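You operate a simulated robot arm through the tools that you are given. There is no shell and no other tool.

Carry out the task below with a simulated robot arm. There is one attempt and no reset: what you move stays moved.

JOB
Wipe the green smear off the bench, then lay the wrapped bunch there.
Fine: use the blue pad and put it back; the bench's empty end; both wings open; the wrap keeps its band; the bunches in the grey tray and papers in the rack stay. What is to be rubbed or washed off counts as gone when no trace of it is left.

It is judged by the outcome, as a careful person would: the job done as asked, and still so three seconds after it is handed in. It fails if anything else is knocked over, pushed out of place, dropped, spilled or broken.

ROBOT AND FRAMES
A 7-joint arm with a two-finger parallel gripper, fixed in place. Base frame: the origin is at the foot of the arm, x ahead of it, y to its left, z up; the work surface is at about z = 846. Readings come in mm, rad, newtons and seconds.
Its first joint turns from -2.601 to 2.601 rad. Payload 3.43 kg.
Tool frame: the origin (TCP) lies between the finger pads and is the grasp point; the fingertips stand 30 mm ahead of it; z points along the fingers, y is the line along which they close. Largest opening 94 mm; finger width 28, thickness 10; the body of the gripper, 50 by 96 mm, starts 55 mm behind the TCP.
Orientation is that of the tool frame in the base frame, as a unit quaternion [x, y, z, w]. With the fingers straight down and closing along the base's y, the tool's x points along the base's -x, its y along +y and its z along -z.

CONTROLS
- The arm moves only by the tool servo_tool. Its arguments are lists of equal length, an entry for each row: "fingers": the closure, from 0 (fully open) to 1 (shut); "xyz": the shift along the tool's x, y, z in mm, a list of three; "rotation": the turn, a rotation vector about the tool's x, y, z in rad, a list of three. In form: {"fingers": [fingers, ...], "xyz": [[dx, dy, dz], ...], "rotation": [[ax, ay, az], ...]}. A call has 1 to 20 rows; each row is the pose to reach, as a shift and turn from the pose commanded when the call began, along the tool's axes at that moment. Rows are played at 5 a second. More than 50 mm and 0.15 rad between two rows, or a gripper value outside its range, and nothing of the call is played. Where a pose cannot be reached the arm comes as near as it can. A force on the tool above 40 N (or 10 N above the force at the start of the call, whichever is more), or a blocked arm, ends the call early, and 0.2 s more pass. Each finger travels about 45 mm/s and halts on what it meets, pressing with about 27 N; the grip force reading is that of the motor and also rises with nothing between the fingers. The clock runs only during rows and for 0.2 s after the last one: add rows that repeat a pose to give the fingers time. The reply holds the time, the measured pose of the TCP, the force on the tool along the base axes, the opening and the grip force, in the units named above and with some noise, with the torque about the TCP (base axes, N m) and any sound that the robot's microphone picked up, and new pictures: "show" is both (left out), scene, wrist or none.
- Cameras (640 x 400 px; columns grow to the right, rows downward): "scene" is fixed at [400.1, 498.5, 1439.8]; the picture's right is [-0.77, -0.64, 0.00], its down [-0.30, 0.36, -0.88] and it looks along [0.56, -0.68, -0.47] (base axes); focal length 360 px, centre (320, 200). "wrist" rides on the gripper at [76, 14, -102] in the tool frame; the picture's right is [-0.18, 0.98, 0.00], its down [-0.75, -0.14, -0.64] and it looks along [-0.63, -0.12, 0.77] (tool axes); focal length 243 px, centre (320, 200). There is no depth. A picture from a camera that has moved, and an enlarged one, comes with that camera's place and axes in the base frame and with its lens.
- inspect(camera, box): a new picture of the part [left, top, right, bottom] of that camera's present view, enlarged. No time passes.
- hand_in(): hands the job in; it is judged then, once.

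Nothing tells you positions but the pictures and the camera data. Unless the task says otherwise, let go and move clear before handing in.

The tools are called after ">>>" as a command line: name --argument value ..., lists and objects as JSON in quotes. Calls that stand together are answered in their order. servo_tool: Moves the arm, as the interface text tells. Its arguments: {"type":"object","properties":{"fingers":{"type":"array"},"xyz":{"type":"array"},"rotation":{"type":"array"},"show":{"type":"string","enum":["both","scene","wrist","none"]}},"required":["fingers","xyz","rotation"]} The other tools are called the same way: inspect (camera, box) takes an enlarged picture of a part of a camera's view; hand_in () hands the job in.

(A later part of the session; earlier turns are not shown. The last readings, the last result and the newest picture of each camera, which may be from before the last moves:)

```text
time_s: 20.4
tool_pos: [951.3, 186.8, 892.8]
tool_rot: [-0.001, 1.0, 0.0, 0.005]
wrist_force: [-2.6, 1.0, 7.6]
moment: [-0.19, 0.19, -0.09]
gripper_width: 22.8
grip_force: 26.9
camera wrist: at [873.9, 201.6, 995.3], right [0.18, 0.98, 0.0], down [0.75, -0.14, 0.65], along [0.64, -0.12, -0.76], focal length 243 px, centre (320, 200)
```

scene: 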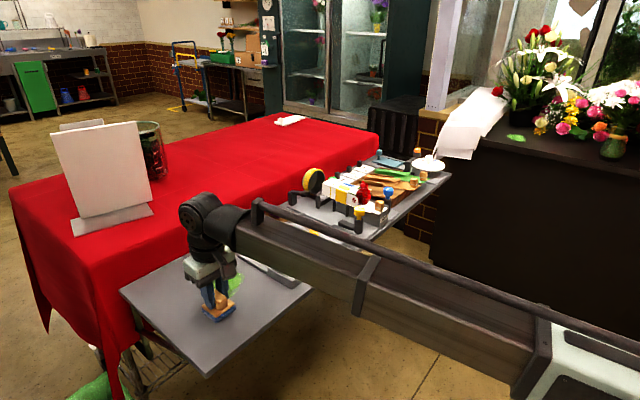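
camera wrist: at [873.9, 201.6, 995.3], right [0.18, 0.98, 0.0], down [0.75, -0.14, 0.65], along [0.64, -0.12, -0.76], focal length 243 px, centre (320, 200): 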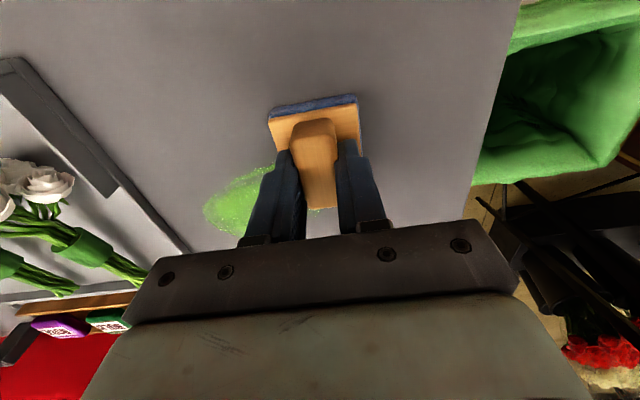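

Contact is about 8 N, suitable for wiping. I'll sweep in overlapping strips along y, moving outward in x.

>>> servo_tool --fingers '[1, 1, 1, 1, 1, 1, 1, 1, 1, 1, 1, 1, 1, 1, 1, 1, 1, 1, 1, 1]' --xyz '[[0, -18, 0], [0, -36, 0], [0, -54, 0], [0, -72, 0], [0, -90, 0], [0, -110, 0], [-22, -110, 0], [-22, -92, 0], [-22, -74, 0], [-22, -56, 0], [-22, -38, 0], [-22, -20, 0], [-22, 0, 0], [-44, 0, 0], [-44, -18, 0], [-44, -36, 0], [-44, -54, 0], [-44, -72, 0], [-44, -90, 0], [-44, -110, 0]]' --rotation '[[0, 0, 0], [0, 0, 0], [0, 0, 0], [0, 0, 0], [0, 0, 0], [0, 0, 0], [0, 0, 0], [0, 0, 0], [0, 0, 0], [0, 0, 0], [0, 0, 0], [0, 0, 0], [0, 0, 0], [0, 0, 0], [0, 0, 0], [0, 0, 0], [0, 0, 0], [0, 0, 0], [0, 0, 0], [0, 0, 0]]'

```text
time_s: 24.6
tool_pos: [994.2, 75.1, 893.8]
tool_rot: [-0.001, 1.0, -0.001, 0.005]
wrist_force: [0.4, 0.1, -0.8]
moment: [-0.01, 0.0, -0.01]
gripper_width: 23.0
grip_force: 27.0
camera wrist: at [917.2, 90.4, 995.4], right [0.18, 0.98, 0.0], down [0.75, -0.14, 0.65], along [0.64, -0.12, -0.76], focal length 243 px, centre (320, 200)
```

scene: 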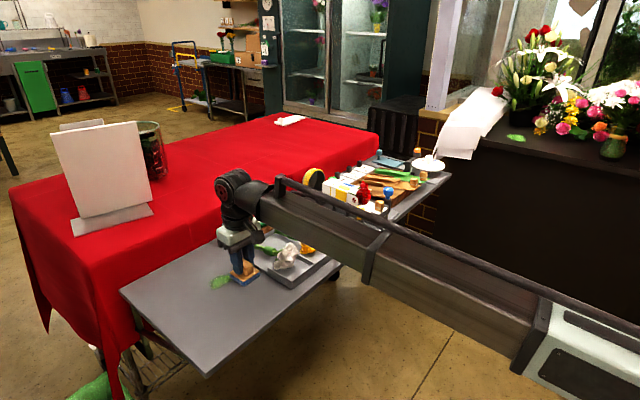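
wrist: 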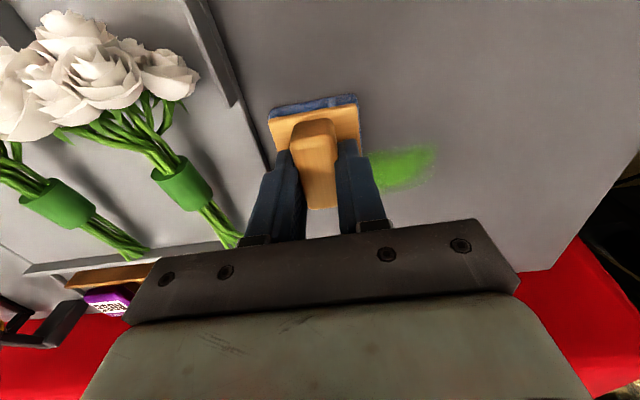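

A good part of the smear is gone, but the contact force has dropped to zero, so I'll lower slightly and look at what remains.

>>> servo_tool --fingers '[1, 1, 1]' --xyz '[[0, 0, 1], [0, 0, 2], [0, 0, 2]]' --rotation '[[0, 0, 0], [0, 0, 0], [0, 0, 0]]' --show "none"

>>> inspect --camera "wrist" --box '[220, 60, 460, 220]'

>>> inspect --camera "scene" --box '[160, 220, 300, 340]'

```text
time_s: 25.4
tool_pos: [995.6, 77.2, 892.1]
tool_rot: [0.0, 1.0, -0.001, 0.005]
wrist_force: [-3.3, -4.3, 9.7]
moment: [-0.21, 0.25, 0.05]
gripper_width: 23.2
grip_force: 27.3
```

```text
2.50 times, centred on (340, 140) of wrist
camera zoom: at [918.1, 91.1, 995.1], right [0.18, 0.98, 0.0], down [0.75, -0.14, 0.65], along [0.64, -0.12, -0.76], focal length 606 px, centre (270, 350)
```

zoom: 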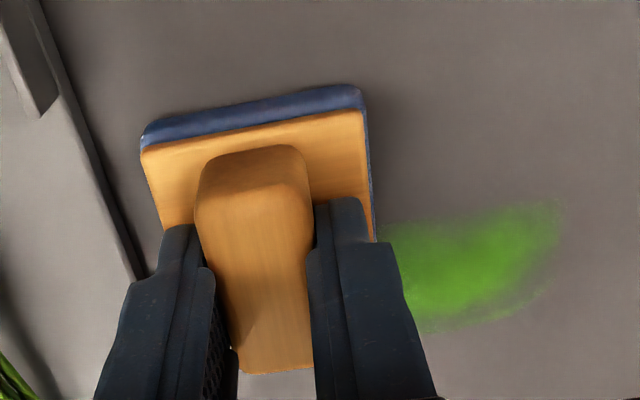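

```text
3.33 times, centred on (230, 280) of scene
camera zoom: at [400.1, 498.5, 1439.8], right [-0.77, -0.64, 0.0], down [-0.3, 0.36, -0.88], along [0.56, -0.68, -0.47], focal length 1201 px, centre (620, -67)
```

zoom: 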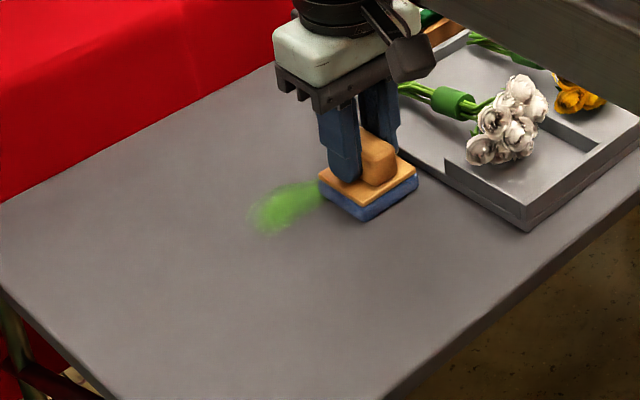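

Contact restored at about 10 N. Continuing the strips over the remaining smear at x≈997 and 1017, then checking force.

>>> servo_tool --fingers '[1, 1, 1, 1, 1, 1, 1, 1, 1, 1, 1, 1, 1]' --xyz '[[0, 18, 0], [0, 36, 0], [0, 54, 0], [0, 72, 0], [0, 90, 0], [0, 110, 0], [-20, 110, 0], [-20, 92, 0], [-20, 74, 0], [-20, 56, 0], [-20, 38, 0], [-20, 20, 0], [-20, 0, 0]]' --rotation '[[0, 0, 0], [0, 0, 0], [0, 0, 0], [0, 0, 0], [0, 0, 0], [0, 0, 0], [0, 0, 0], [0, 0, 0], [0, 0, 0], [0, 0, 0], [0, 0, 0], [0, 0, 0], [0, 0, 0]]'

>>> inspect --camera "wrist" --box '[220, 60, 460, 220]'

>>> inspect --camera "scene" --box '[160, 220, 300, 340]'

```text
time_s: 27.3
tool_pos: [1018.1, 164.7, 892.7]
tool_rot: [0.0, 1.0, 0.003, 0.007]
wrist_force: [-2.3, -1.9, 9.3]
moment: [-0.3, 0.42, 0.03]
gripper_width: 22.9
grip_force: 26.9
stopped in row 9: the force on the tool passed its limit at 41 N (the readings are from after the stop); the commanded pose is now the measured one
camera wrist: at [939.4, 178.3, 994.9], right [0.18, 0.98, 0.01], down [0.74, -0.14, 0.65], along [0.64, -0.11, -0.76], focal length 243 px, centre (320, 200)
```

scene: 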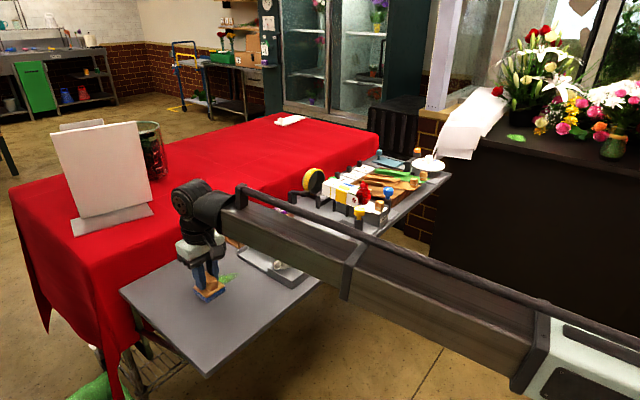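
wrist: 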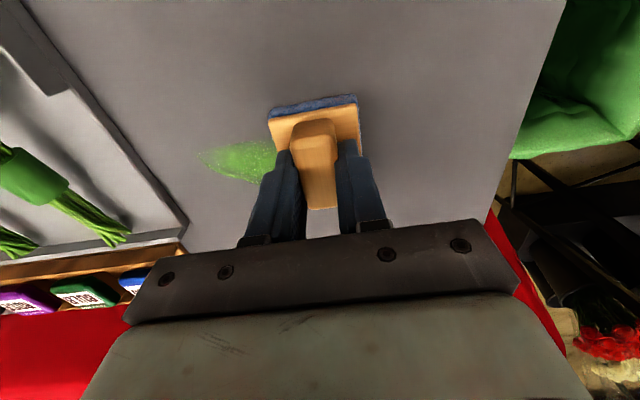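

```text
2.50 times, centred on (340, 140) of wrist
camera zoom: at [939.4, 178.3, 994.9], right [0.18, 0.98, 0.01], down [0.74, -0.14, 0.65], along [0.64, -0.11, -0.76], focal length 606 px, centre (270, 350)
```

zoom: 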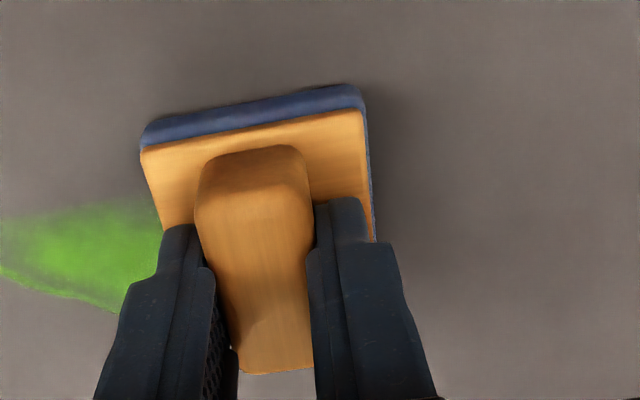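

```text
3.33 times, centred on (230, 280) of scene
camera zoom: at [400.1, 498.5, 1439.8], right [-0.77, -0.64, 0.0], down [-0.3, 0.36, -0.88], along [0.56, -0.68, -0.47], focal length 1201 px, centre (620, -67)
```

zoom: 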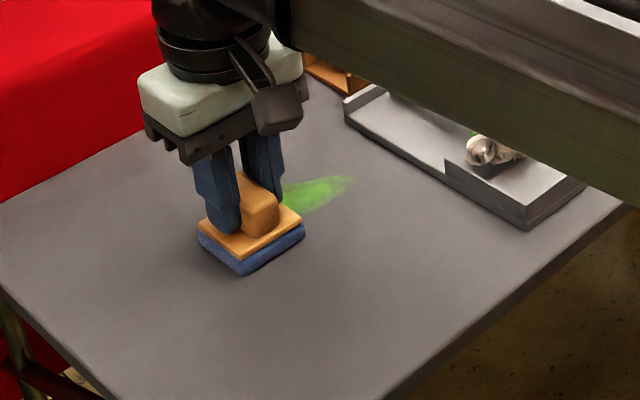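

The force limit tripped at the strip's turn; now it's about 9 N at (1018,165). I'll continue this strip back toward y≈75 with smaller steps.

>>> servo_tool --fingers '[1, 1, 1, 1, 1, 1, 1, 1]' --xyz '[[0, -12, 0], [0, -24, 0.2], [0, -36, 0.3], [0, -48, 0.4], [0, -60, 0.6], [0, -72, 0.7], [0, -82, 0.8], [0, -90, 0.8]]' --rotation '[[0, 0, 0], [0, 0, 0], [0, 0, 0], [0, 0, 0], [0, 0, 0], [0, 0, 0], [0, 0, 0], [0, 0, 0]]'

>>> inspect --camera "wrist" --box '[220, 60, 460, 220]'

>>> inspect --camera "scene" --box '[160, 220, 300, 340]'

```text
time_s: 29.1
tool_pos: [1018.2, 73.9, 893.9]
tool_rot: [-0.001, 1.0, 0.002, 0.006]
wrist_force: [0.3, 10.7, 22.3]
moment: [0.06, 0.3, -0.14]
gripper_width: 23.2
grip_force: 27.2
camera wrist: at [940.1, 87.9, 994.7], right [0.18, 0.98, 0.01], down [0.74, -0.14, 0.65], along [0.64, -0.11, -0.76], focal length 243 px, centre (320, 200)
```

scene: 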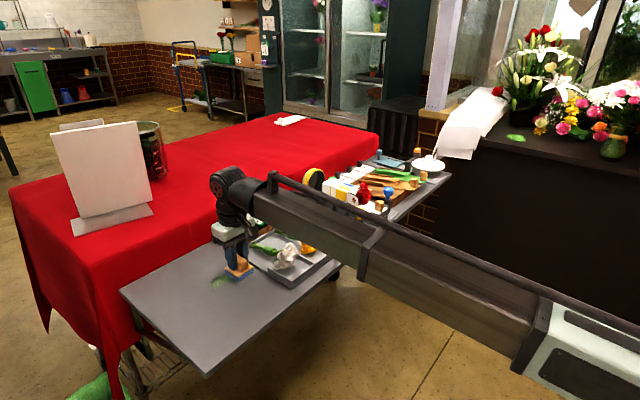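
wrist: 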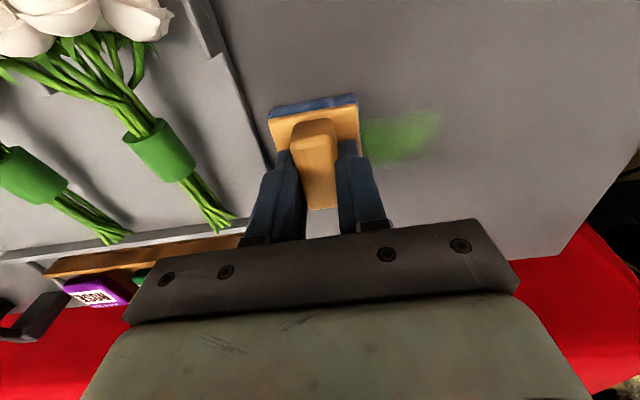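

```text
2.50 times, centred on (340, 140) of wrist
camera zoom: at [940.1, 87.9, 994.7], right [0.18, 0.98, 0.01], down [0.74, -0.14, 0.65], along [0.64, -0.11, -0.76], focal length 606 px, centre (270, 350)
```

zoom: 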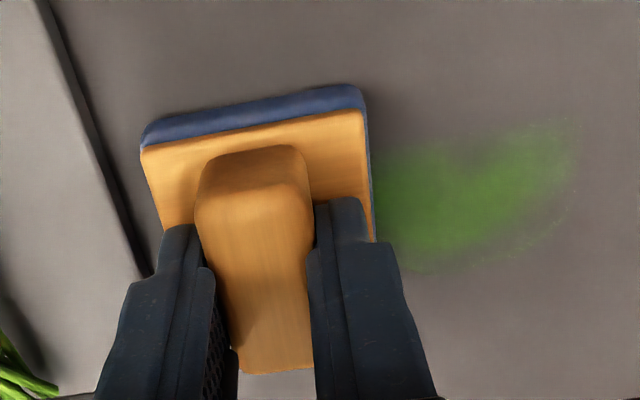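

```text
3.33 times, centred on (230, 280) of scene
camera zoom: at [400.1, 498.5, 1439.8], right [-0.77, -0.64, 0.0], down [-0.3, 0.36, -0.88], along [0.56, -0.68, -0.47], focal length 1201 px, centre (620, -67)
```

zoom: 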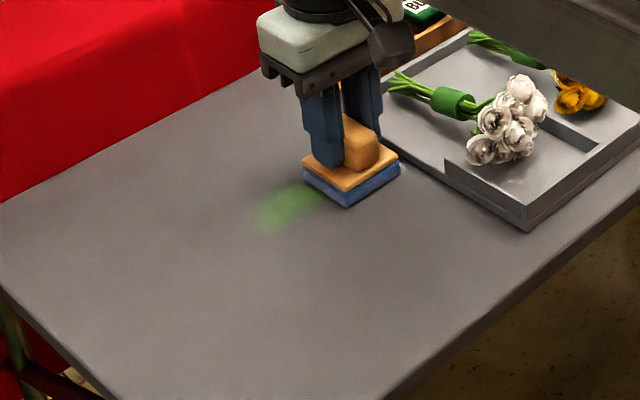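

The smear fades with repeated passes. Force is 22 N here, so I'll ease off slightly and keep scrubbing back and forth over the remaining patch.

>>> servo_tool --fingers '[1, 1, 1, 1, 1, 1, 1, 1, 1, 1, 1, 1, 1, 1, 1]' --xyz '[[0, 4, -0.8], [0, 18, -0.8], [0, 32, -0.9], [0, 46, -0.9], [0, 60, -1], [0, 74, -1], [0, 88, -1.1], [-12, 88, -0.9], [-12, 74, -0.9], [-12, 60, -0.8], [-12, 46, -0.7], [-12, 32, -0.6], [-12, 18, -0.5], [-12, 4, -0.4], [-12, 4, -0.4]]' --rotation '[[0, 0, 0], [0, 0, 0], [0, 0, 0], [0, 0, 0], [0, 0, 0], [0, 0, 0], [0, 0, 0], [0, 0, 0], [0, 0, 0], [0, 0, 0], [0, 0, 0], [0, 0, 0], [0, 0, 0], [0, 0, 0], [0, 0, 0]]'

>>> inspect --camera "wrist" --box '[220, 60, 460, 220]'

>>> inspect --camera "scene" --box '[160, 220, 300, 340]'

```text
time_s: 30.5
tool_pos: [1017.1, 145.1, 891.0]
tool_rot: [-0.001, 1.0, 0.001, 0.007]
wrist_force: [-2.5, -1.6, 10.8]
moment: [0.09, 0.37, 0.05]
gripper_width: 22.9
grip_force: 27.4
stopped in row 7: the force on the tool passed its limit at 42 N (the readings are from after the stop); the commanded pose is now the measured one
camera wrist: at [939.3, 159.5, 994.7], right [0.18, 0.98, 0.01], down [0.74, -0.14, 0.65], along [0.64, -0.11, -0.76], focal length 243 px, centre (320, 200)
```

scene: 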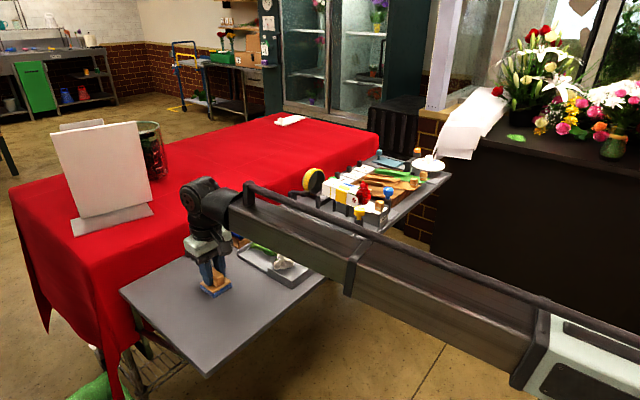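
wrist: 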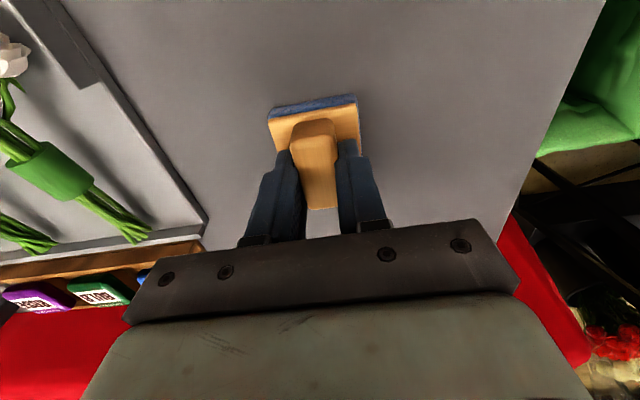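

```text
2.50 times, centred on (340, 140) of wrist
camera zoom: at [939.3, 159.5, 994.7], right [0.18, 0.98, 0.01], down [0.74, -0.14, 0.65], along [0.64, -0.11, -0.76], focal length 606 px, centre (270, 350)
```

zoom: 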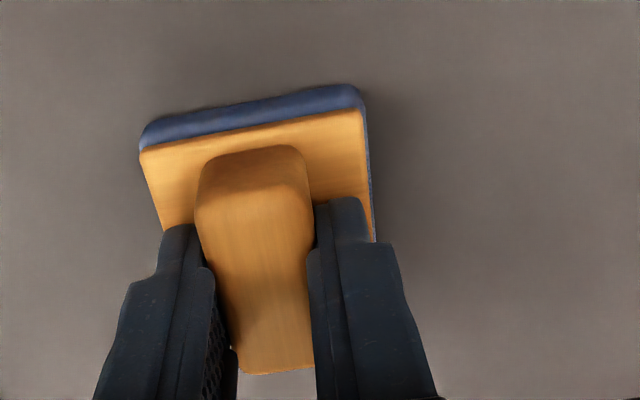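

```text
3.33 times, centred on (230, 280) of scene
camera zoom: at [400.1, 498.5, 1439.8], right [-0.77, -0.64, 0.0], down [-0.3, 0.36, -0.88], along [0.56, -0.68, -0.47], focal length 1201 px, centre (620, -67)
```

zoom: 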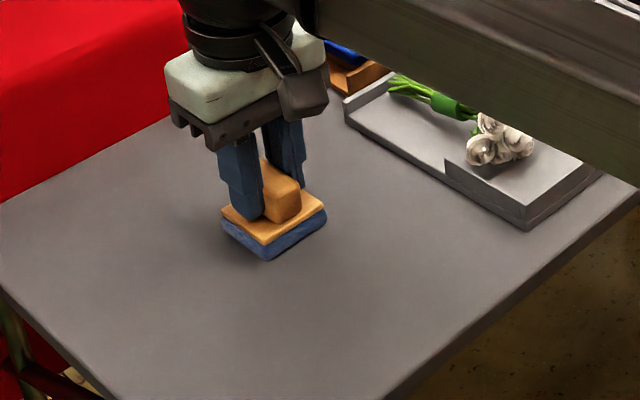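

No green is visible any more around the pad. I'll do a few more passes (x≈1030 and 1005, then nearer strips) to be thorough, easing off as y increases.

>>> servo_tool --fingers '[1, 1, 1, 1, 1, 1, 1, 1, 1, 1, 1, 1, 1, 1]' --xyz '[[-7, 0, 0], [-13, -8, 0.1], [-13, -22, 0.2], [-13, -36, 0.4], [-13, -50, 0.5], [-13, -64, 0.6], [-13, -72, 0.6], [0, -72, 0.2], [8, -60, 0], [8, -45, -0.2], [8, -30, -0.4], [8, -15, -0.6], [8, 0, -0.8], [8, 15, -1]]' --rotation '[[0, 0, 0], [0, 0, 0], [0, 0, 0], [0, 0, 0], [0, 0, 0], [0, 0, 0], [0, 0, 0], [0, 0, 0], [0, 0, 0], [0, 0, 0], [0, 0, 0], [0, 0, 0], [0, 0, 0], [0, 0, 0]]'

>>> inspect --camera "wrist" --box '[220, 60, 460, 220]'

>>> inspect --camera "scene" --box '[160, 220, 300, 340]'

```text
time_s: 33.5
tool_pos: [1009.7, 162.3, 892.8]
tool_rot: [-0.002, 1.0, 0.002, 0.006]
wrist_force: [0.1, -5.6, 13.6]
moment: [-0.17, 0.13, 0.06]
gripper_width: 23.2
grip_force: 26.9
camera wrist: at [931.4, 176.6, 994.7], right [0.18, 0.98, 0.01], down [0.74, -0.14, 0.65], along [0.64, -0.11, -0.76], focal length 243 px, centre (320, 200)
```

scene: 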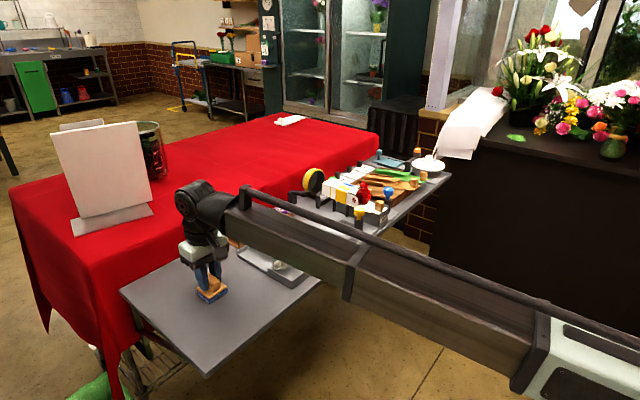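
wrist: 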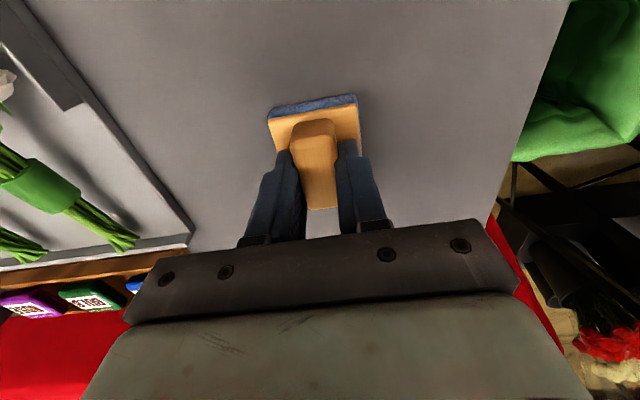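

```text
2.50 times, centred on (340, 140) of wrist
camera zoom: at [931.4, 176.6, 994.7], right [0.18, 0.98, 0.01], down [0.74, -0.14, 0.65], along [0.64, -0.11, -0.76], focal length 606 px, centre (270, 350)
```

zoom: 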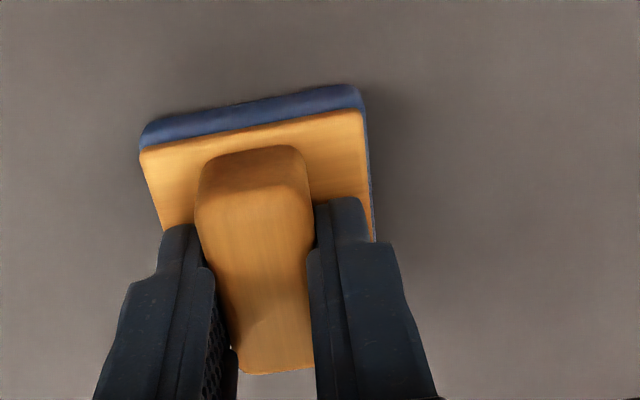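

```text
3.33 times, centred on (230, 280) of scene
camera zoom: at [400.1, 498.5, 1439.8], right [-0.77, -0.64, 0.0], down [-0.3, 0.36, -0.88], along [0.56, -0.68, -0.47], focal length 1201 px, centre (620, -67)
```

zoom: 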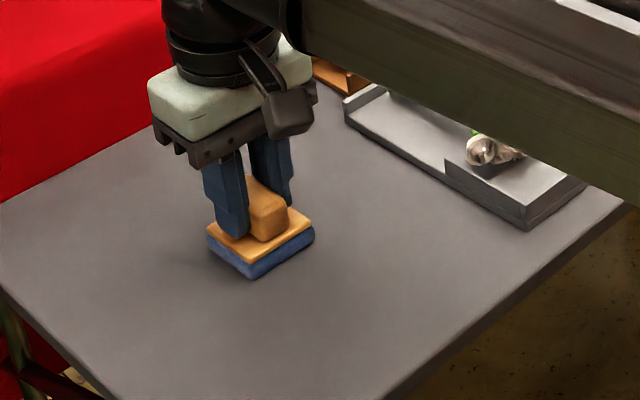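

It looks clean. One more thorough pass over the corner near y 185 and the nearer strips, then I'll lift to examine the surface.

>>> servo_tool --fingers '[1, 1, 1, 1, 1, 1, 1, 1, 1, 1, 1, 1, 1, 1, 1, 1, 1, 1, 1, 1]' --xyz '[[-10, 12, -0.3], [-10, 25, -0.5], [0, 25, -0.5], [12, 25, -0.5], [20, 25, -0.5], [20, 10, -0.3], [20, -5, -0.1], [20, -20, 0.1], [20, -35, 0.2], [20, -50, 0.4], [20, -65, 0.5], [20, -82, 0.6], [35, -82, 0.2], [45, -82, 0], [45, -65, -0.1], [45, -50, -0.3], [45, -35, -0.5], [45, -15, -0.7], [45, 5, -0.9], [45, 25, -1.1]]' --rotation '[[0, 0, 0], [0, 0, 0], [0, 0, 0], [0, 0, 0], [0, 0, 0], [0, 0, 0], [0, 0, 0], [0, 0, 0], [0, 0, 0], [0, 0, 0], [0, 0, 0], [0, 0, 0], [0, 0, 0], [0, 0, 0], [0, 0, 0], [0, 0, 0], [0, 0, 0], [0, 0, 0], [0, 0, 0], [0, 0, 0]]'

```text
time_s: 37.7
tool_pos: [963.8, 189.5, 892.3]
tool_rot: [0.0, 1.0, 0.003, 0.006]
wrist_force: [0.2, -1.1, 2.4]
moment: [0.03, 0.03, 0.02]
gripper_width: 23.1
grip_force: 26.2
camera wrist: at [886.0, 202.7, 994.9], right [0.18, 0.98, 0.01], down [0.75, -0.14, 0.65], along [0.64, -0.11, -0.76], focal length 243 px, centre (320, 200)
```

scene: 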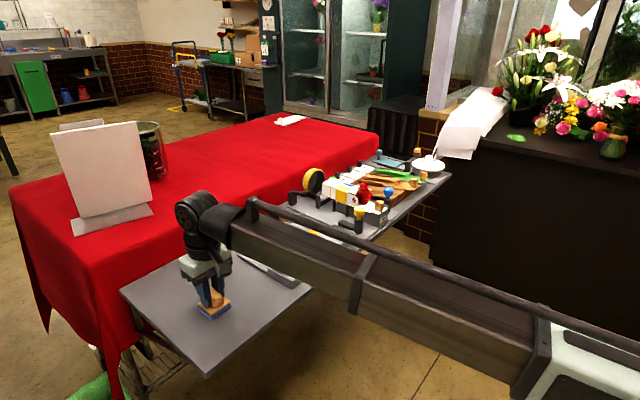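
wrist: 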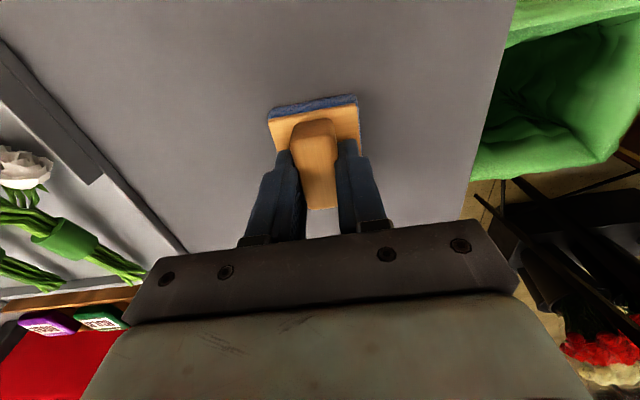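

Lifting off and carrying the pad back above its original spot, then examining the wiped area.

>>> servo_tool --fingers '[1, 1, 1, 1, 1, 1]' --xyz '[[0, 0, -25], [0, 0, -50], [21, 22, -60], [42, 44, -60], [63, 65.5, -60], [63, 65.5, -60]]' --rotation '[[0, 0, 0], [0, 0, 0], [0, 0, 0], [0, 0, 0], [0, 0, 0], [0, 0, 0]]'

>>> inspect --camera "scene" --box '[190, 250, 270, 320]'

>>> inspect --camera "wrist" --box '[140, 60, 400, 220]'

```text
time_s: 39.1
tool_pos: [899.0, 253.0, 952.6]
tool_rot: [-0.001, 1.0, 0.002, 0.007]
wrist_force: [0.9, 0.3, -0.6]
moment: [0.0, -0.01, 0.02]
gripper_width: 23.2
grip_force: 26.9
camera wrist: at [821.9, 268.5, 1053.0], right [0.18, 0.98, 0.01], down [0.74, -0.14, 0.65], along [0.64, -0.11, -0.76], focal length 243 px, centre (320, 200)
```

scene: 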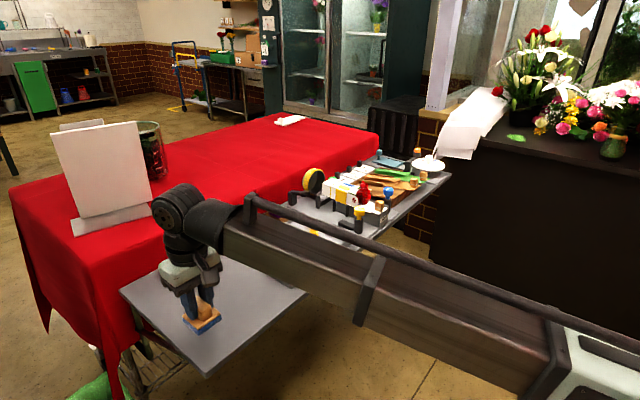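
wrist: 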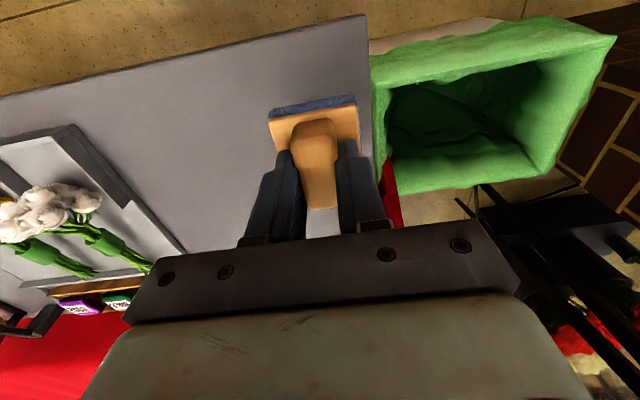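

```text
5.71 times, centred on (230, 285) of scene
camera zoom: at [400.1, 498.5, 1439.8], right [-0.77, -0.64, 0.0], down [-0.3, 0.36, -0.88], along [0.56, -0.68, -0.47], focal length 2058 px, centre (834, -286)
```

zoom: 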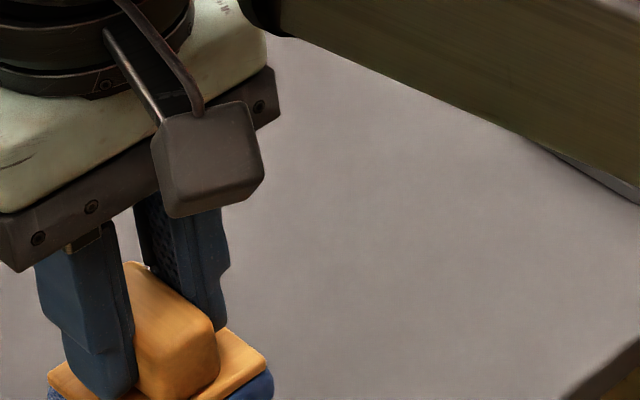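

```text
2.46 times, centred on (270, 140) of wrist
camera zoom: at [821.9, 268.5, 1053.0], right [0.18, 0.98, 0.01], down [0.74, -0.14, 0.65], along [0.64, -0.11, -0.76], focal length 597 px, centre (443, 348)
```

zoom: 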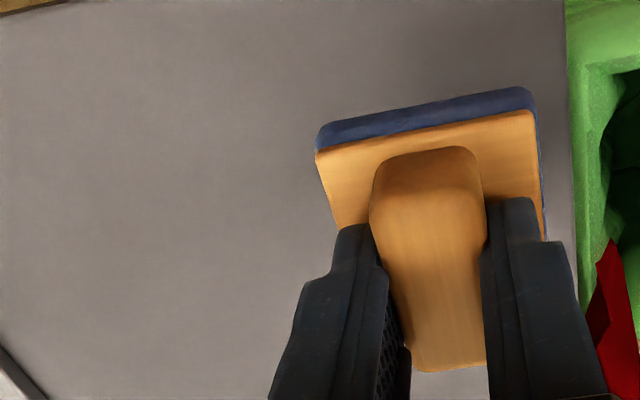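

I want a clear full view of the wiped region before releasing the pad, so I'll raise and shift a little.

>>> servo_tool --fingers '[1, 1, 1, 1]' --xyz '[[-15, 0, -40], [-35, 0, -75], [-60, 0, -100], [-60, 0, -100]]' --rotation '[[0, 0, 0], [0, 0, 0], [0, 0, 0], [0, 0, 0]]'

>>> inspect --camera "wrist" --box '[140, 40, 320, 200]'

>>> inspect --camera "scene" --box '[170, 240, 290, 340]'

```text
time_s: 40.1
tool_pos: [957.2, 253.6, 1052.3]
tool_rot: [-0.001, 1.0, 0.002, 0.006]
wrist_force: [-0.1, 0.3, -1.1]
moment: [0.02, 0.01, -0.01]
gripper_width: 23.4
grip_force: 27.4
camera wrist: at [879.2, 267.5, 1154.2], right [0.18, 0.98, 0.01], down [0.74, -0.14, 0.65], along [0.64, -0.11, -0.76], focal length 243 px, centre (320, 200)
```

scene: 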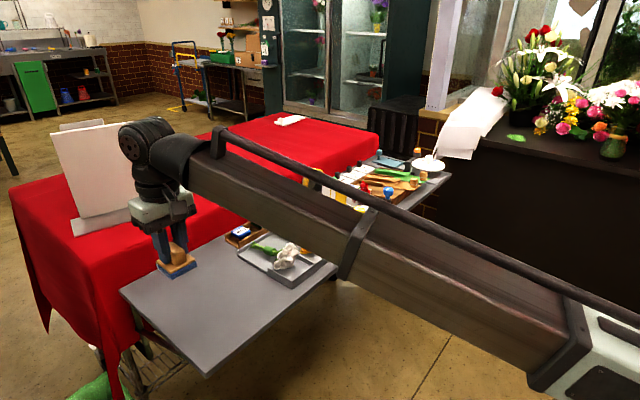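
wrist: 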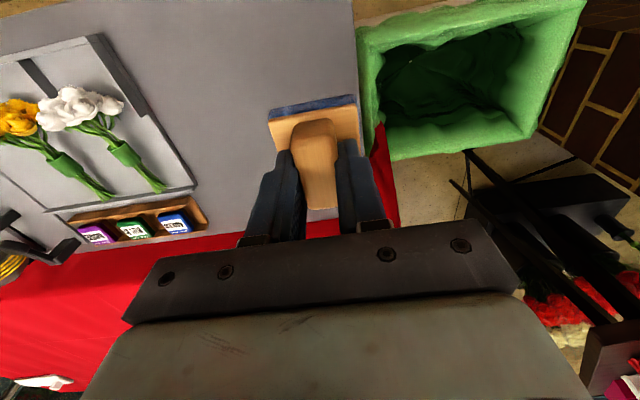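

```text
2.50 times, centred on (230, 120) of wrist
camera zoom: at [879.2, 267.5, 1154.2], right [0.18, 0.98, 0.01], down [0.74, -0.14, 0.65], along [0.64, -0.11, -0.76], focal length 606 px, centre (545, 400)
```

zoom: 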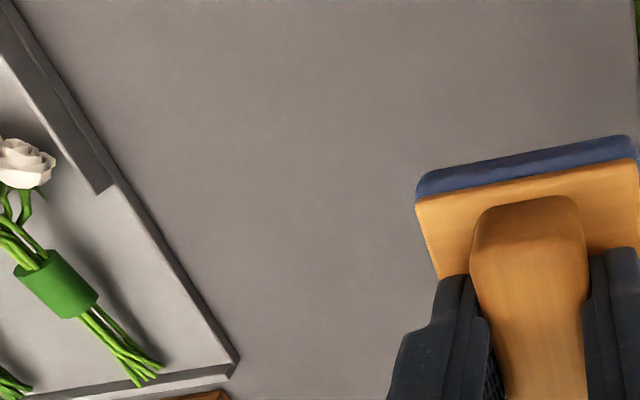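

```text
4.00 times, centred on (230, 290) of scene
camera zoom: at [400.1, 498.5, 1439.8], right [-0.77, -0.64, 0.0], down [-0.3, 0.36, -0.88], along [0.56, -0.68, -0.47], focal length 1441 px, centre (680, -160)
```

zoom: 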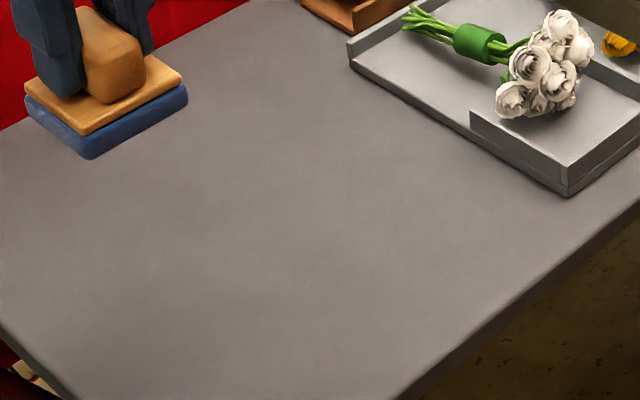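

The bench is clean with no trace of green. Now I return the pad to its original place at about (898,254).

>>> servo_tool --fingers '[1, 1, 1, 1, 1, 1, 1, 1]' --xyz '[[20, 0, 35], [40, 0, 70], [60, 0, 100], [59, 1, 125], [59, 1, 145], [59, 1, 154], [59, 1, 157], [59, 1, 157]]' --rotation '[[0, 0, 0], [0, 0, 0], [0, 0, 0], [0, 0, 0], [0, 0, 0], [0, 0, 0], [0, 0, 0], [0, 0, 0]]' --show "none"

```text
time_s: 41.9
tool_pos: [904.4, 250.8, 893.7]
tool_rot: [-0.002, 1.0, 0.002, 0.008]
wrist_force: [-0.1, 0.7, -1.6]
moment: [0.0, -0.02, 0.01]
gripper_width: 23.2
grip_force: 26.7
```

>>> servo_tool --fingers '[1, 1, 1]' --xyz '[[0, 0, 0.8], [0, 0, 1.2], [0, 0, 1.2]]' --rotation '[[0, 0, 0], [0, 0, 0], [0, 0, 0]]' --show "none"

>>> inspect --camera "scene" --box '[160, 260, 270, 360]'

>>> inspect --camera "wrist" --box '[220, 60, 420, 220]'

```text
time_s: 42.7
tool_pos: [903.9, 253.3, 893.9]
tool_rot: [-0.001, 1.0, 0.002, 0.006]
wrist_force: [0.5, 0.5, -1.4]
moment: [0.0, -0.02, 0.0]
gripper_width: 23.0
grip_force: 27.1
```

```text
4.00 times, centred on (215, 310) of scene
camera zoom: at [400.1, 498.5, 1439.8], right [-0.77, -0.64, 0.0], down [-0.3, 0.36, -0.88], along [0.56, -0.68, -0.47], focal length 1441 px, centre (740, -240)
```

zoom: 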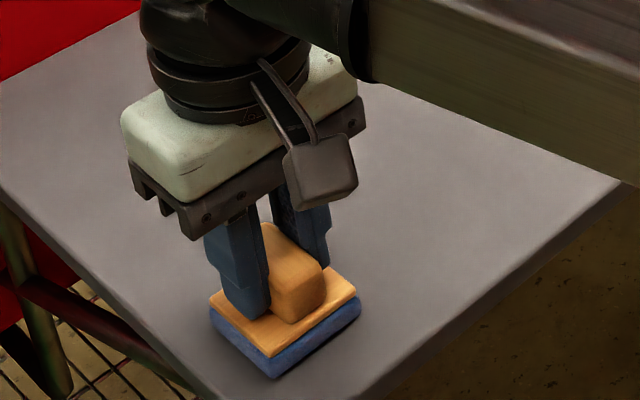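

```text
2.50 times, centred on (320, 140) of wrist
camera zoom: at [825.4, 266.3, 996.3], right [0.18, 0.98, 0.01], down [0.74, -0.14, 0.65], along [0.64, -0.11, -0.76], focal length 606 px, centre (320, 350)
```

zoom: 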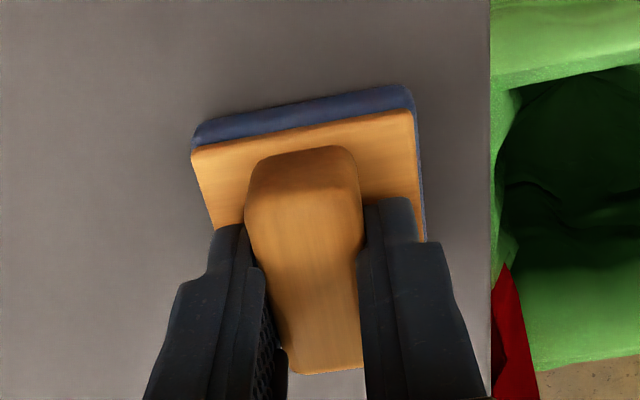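

The pad is just above the bench and within a few mm of its original spot. A small correction, then lowering to contact.

>>> servo_tool --fingers '[1, 1, 1, 1]' --xyz '[[2.5, 2, 0], [2.5, 2, 1], [2.5, 2, 2], [2.5, 2, 2]]' --rotation '[[0, 0, 0], [0, 0, 0], [0, 0, 0], [0, 0, 0]]' --show "none"

>>> inspect --camera "scene" --box '[160, 260, 270, 360]'

```text
time_s: 43.7
tool_pos: [901.4, 252.8, 892.3]
tool_rot: [-0.001, 1.0, 0.002, 0.008]
wrist_force: [3.2, -0.2, 9.6]
moment: [-0.33, 0.15, 0.11]
gripper_width: 23.2
grip_force: 26.7
```

```text
4.00 times, centred on (215, 310) of scene
camera zoom: at [400.1, 498.5, 1439.8], right [-0.77, -0.64, 0.0], down [-0.3, 0.36, -0.88], along [0.56, -0.68, -0.47], focal length 1441 px, centre (740, -240)
```

zoom: 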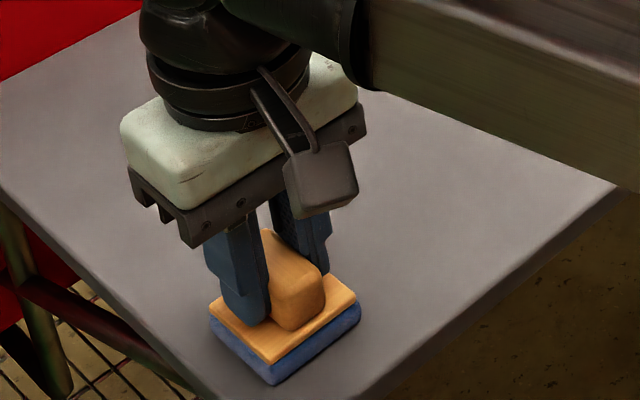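

The pad is on the bench in its original position. Releasing and rising clear.

>>> servo_tool --fingers '[0.8, 0.5, 0.5, 0.5, 0.5, 0.5, 0.5]' --xyz '[[0, 0, -0.5], [0, 0, -0.5], [0, 0, -0.5], [0, 0, -15], [0, 0, -50], [0, 0, -95], [0, 0, -140]]' --rotation '[[0, 0, 0], [0, 0, 0], [0, 0, 0], [0, 0, 0], [0, 0, 0], [0, 0, 0], [0, 0, 0]]'

>>> inspect --camera "wrist" --box '[240, 20, 400, 180]'

```text
time_s: 45.3
tool_pos: [899.4, 256.1, 1034.2]
tool_rot: [-0.001, 1.0, 0.002, 0.007]
wrist_force: [0.2, -0.3, 0.6]
moment: [0.01, 0.03, 0.03]
gripper_width: 47.1
grip_force: 0.1
camera wrist: at [821.1, 270.2, 1135.3], right [0.18, 0.98, 0.01], down [0.74, -0.14, 0.65], along [0.64, -0.11, -0.76], focal length 243 px, centre (320, 200)
```

scene: 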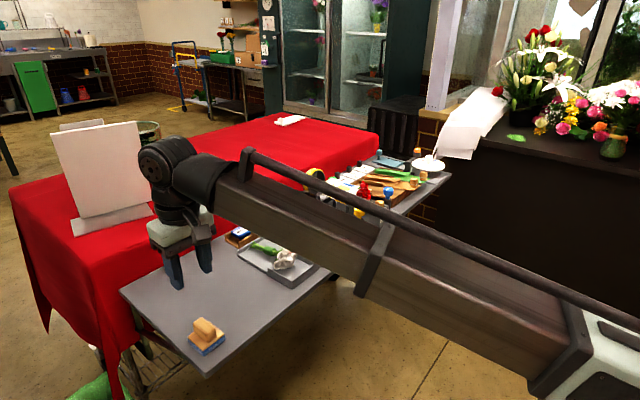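
wrist: 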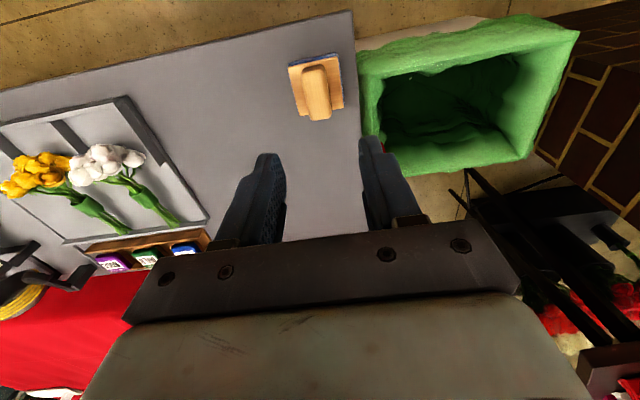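

```text
2.50 times, centred on (320, 100) of wrist
camera zoom: at [821.1, 270.2, 1135.3], right [0.18, 0.98, 0.01], down [0.74, -0.14, 0.65], along [0.64, -0.11, -0.76], focal length 606 px, centre (320, 450)
```

zoom: 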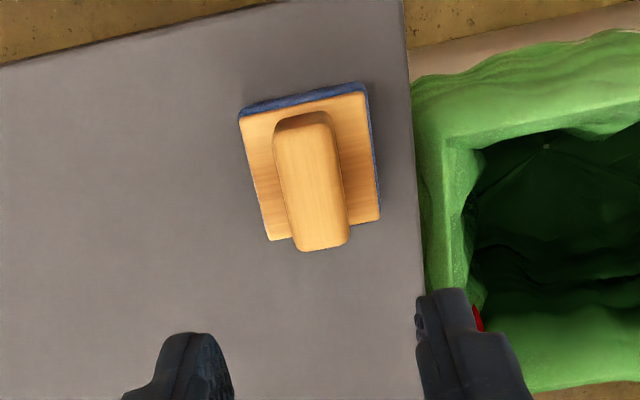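

The pad is back in place. Now to the cradle: I'll travel high to a viewpoint above it at about (930,-345,1130).

>>> servo_tool --fingers '[0.3, 0, 0, 0, 0, 0, 0, 0, 0, 0, 0, 0, 0, 0, 0]' --xyz '[[0, 0, -45], [0, 0, -90], [-3, -46, -95], [-6, -92, -95], [-9, -138, -95], [-12, -184, -95], [-15, -230, -95], [-18, -276, -95], [-21, -322, -95], [-24, -368, -95], [-27, -414, -95], [-30, -460, -95], [-30, -506, -95], [-30, -552, -95], [-30, -598, -95]]' --rotation '[[0, 0, 0], [0, 0, 0], [0, 0, 0], [0, 0, 0], [0, 0, 0], [0, 0, 0], [0, 0, 0], [0, 0, 0], [0, 0, 0], [0, 0, 0], [0, 0, 0], [0, 0, 0], [0, 0, 0], [0, 0, 0], [0, 0, 0]]'

>>> inspect --camera "wrist" --box '[220, 0, 420, 140]'

>>> inspect --camera "wrist" --box '[230, 80, 410, 230]'

>>> inspect --camera "scene" --box '[170, 240, 290, 340]'

```text
time_s: 48.5
tool_pos: [927.2, -346.3, 1124.4]
tool_rot: [0.0, 1.0, 0.002, 0.007]
wrist_force: [0.1, 0.4, -0.6]
moment: [0.01, 0.0, 0.01]
gripper_width: 94.0
grip_force: 0.1
camera wrist: at [850.3, -331.6, 1225.9], right [0.18, 0.98, 0.01], down [0.74, -0.14, 0.65], along [0.64, -0.11, -0.76], focal length 243 px, centre (320, 200)
```

scene: 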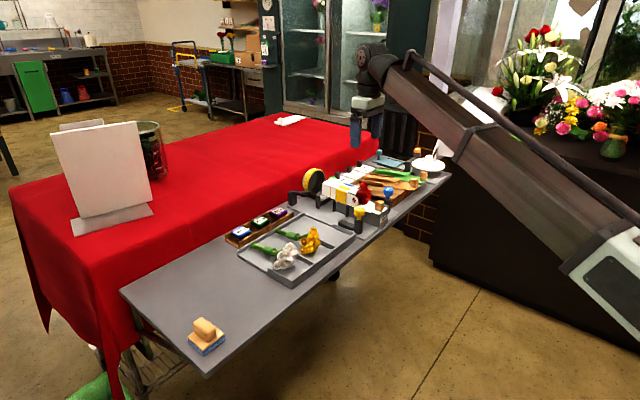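
wrist: 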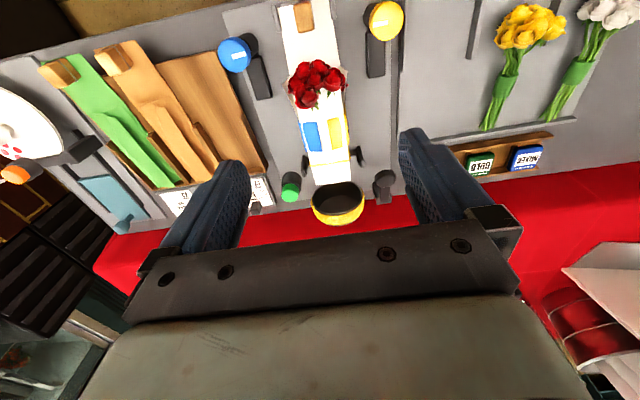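

```text
2.86 times, centred on (320, 70) of wrist
camera zoom: at [850.3, -331.6, 1225.9], right [0.18, 0.98, 0.01], down [0.74, -0.14, 0.65], along [0.64, -0.11, -0.76], focal length 693 px, centre (320, 571)
```

zoom: 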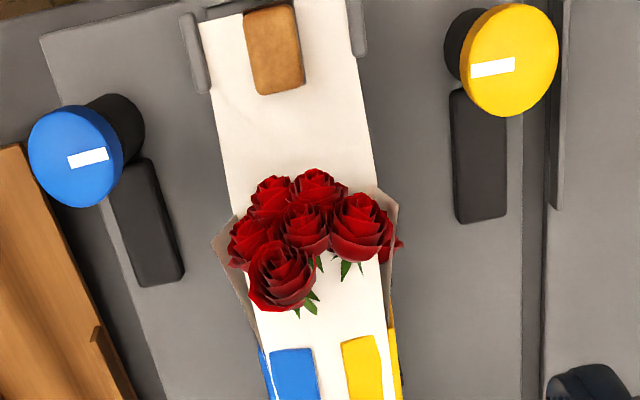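

```text
2.67 times, centred on (320, 155) of wrist
camera zoom: at [850.3, -331.6, 1225.9], right [0.18, 0.98, 0.01], down [0.74, -0.14, 0.65], along [0.64, -0.11, -0.76], focal length 647 px, centre (320, 320)
```

zoom: 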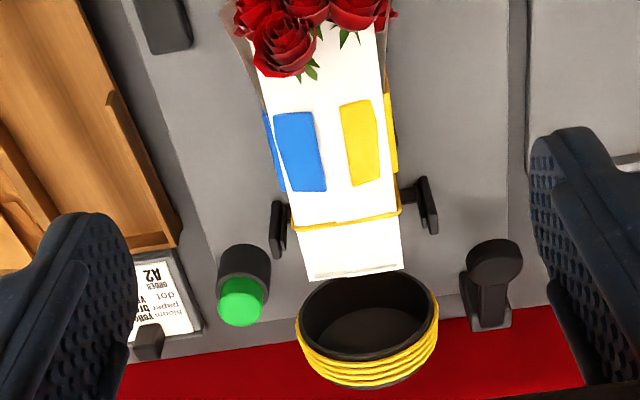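

```text
4.00 times, centred on (230, 290) of scene
camera zoom: at [400.1, 498.5, 1439.8], right [-0.77, -0.64, 0.0], down [-0.3, 0.36, -0.88], along [0.56, -0.68, -0.47], focal length 1441 px, centre (680, -160)
```

zoom: 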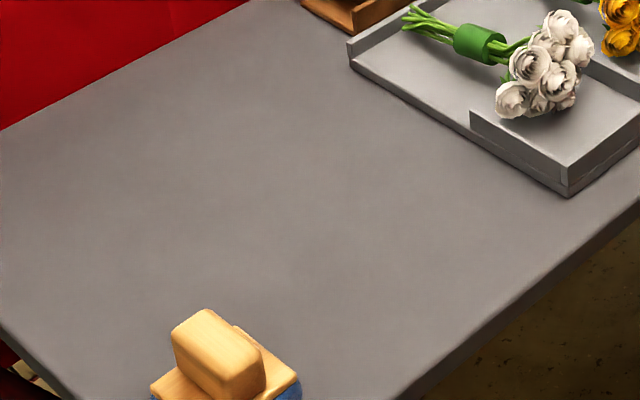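

The bench is clean and the pad is back. The yellow knob is near (885,-268) and the blue one near (885,-428), both marks pointing at the cradle; I'll hover over the yellow knob.

>>> servo_tool --fingers '[0.2, 0.4, 0.47, 0.47, 0.47]' --xyz '[[14, 26, 20], [28, 52, 50], [42, 78, 80], [42, 78, 110], [42, 78, 110]]' --rotation '[[0, 0, 0], [0, 0, 0], [0, 0, 0], [0, 0, 0], [0, 0, 0]]'

>>> inspect --camera "wrist" --box '[220, 60, 420, 220]'

>>> inspect --camera "scene" --box '[300, 165, 400, 235]'

```text
time_s: 49.7
tool_pos: [888.8, -267.3, 1015.3]
tool_rot: [-0.001, 1.0, 0.001, 0.007]
wrist_force: [-1.0, -0.2, 1.1]
moment: [0.0, -0.01, -0.03]
gripper_width: 49.5
grip_force: 0.1
camera wrist: at [811.5, -253.2, 1118.2], right [0.18, 0.98, 0.01], down [0.74, -0.14, 0.65], along [0.64, -0.11, -0.76], focal length 243 px, centre (320, 200)
```

scene: 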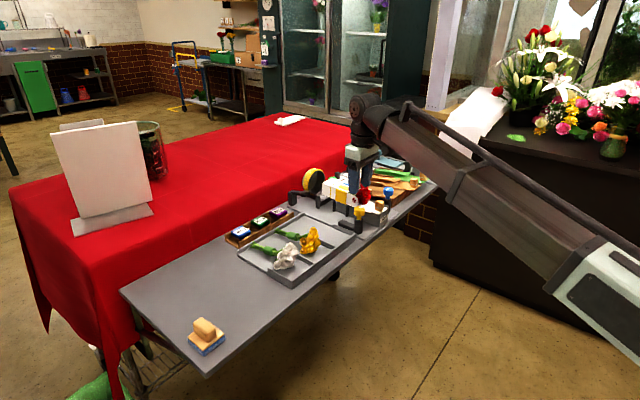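
wrist: 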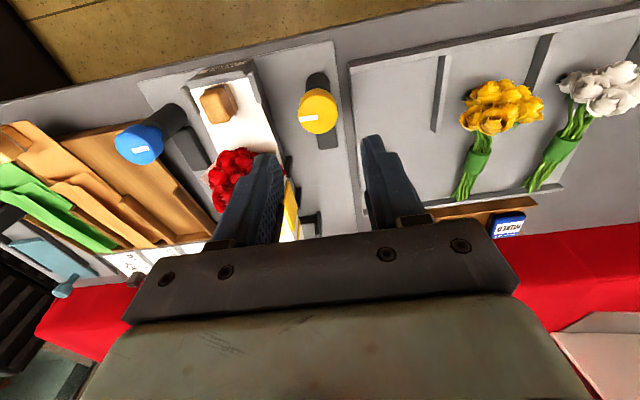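

```text
2.50 times, centred on (320, 140) of wrist
camera zoom: at [811.5, -253.2, 1118.2], right [0.18, 0.98, 0.01], down [0.74, -0.14, 0.65], along [0.64, -0.11, -0.76], focal length 606 px, centre (320, 350)
```

zoom: 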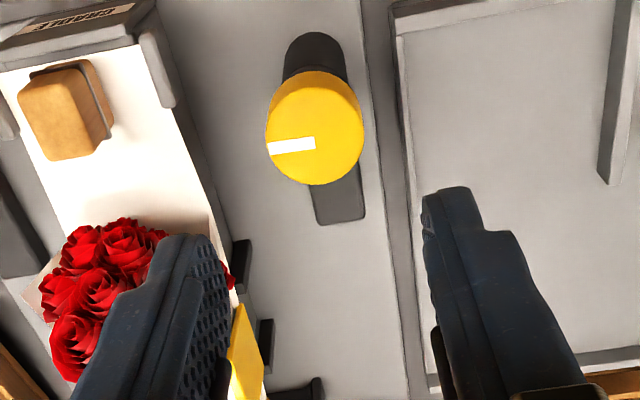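

```text
5.71 times, centred on (350, 200) of scene
camera zoom: at [400.1, 498.5, 1439.8], right [-0.77, -0.64, 0.0], down [-0.3, 0.36, -0.88], along [0.56, -0.68, -0.47], focal length 2058 px, centre (149, 200)
```

zoom: 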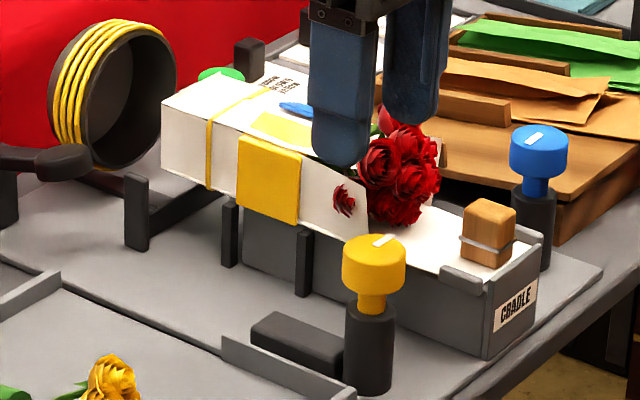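

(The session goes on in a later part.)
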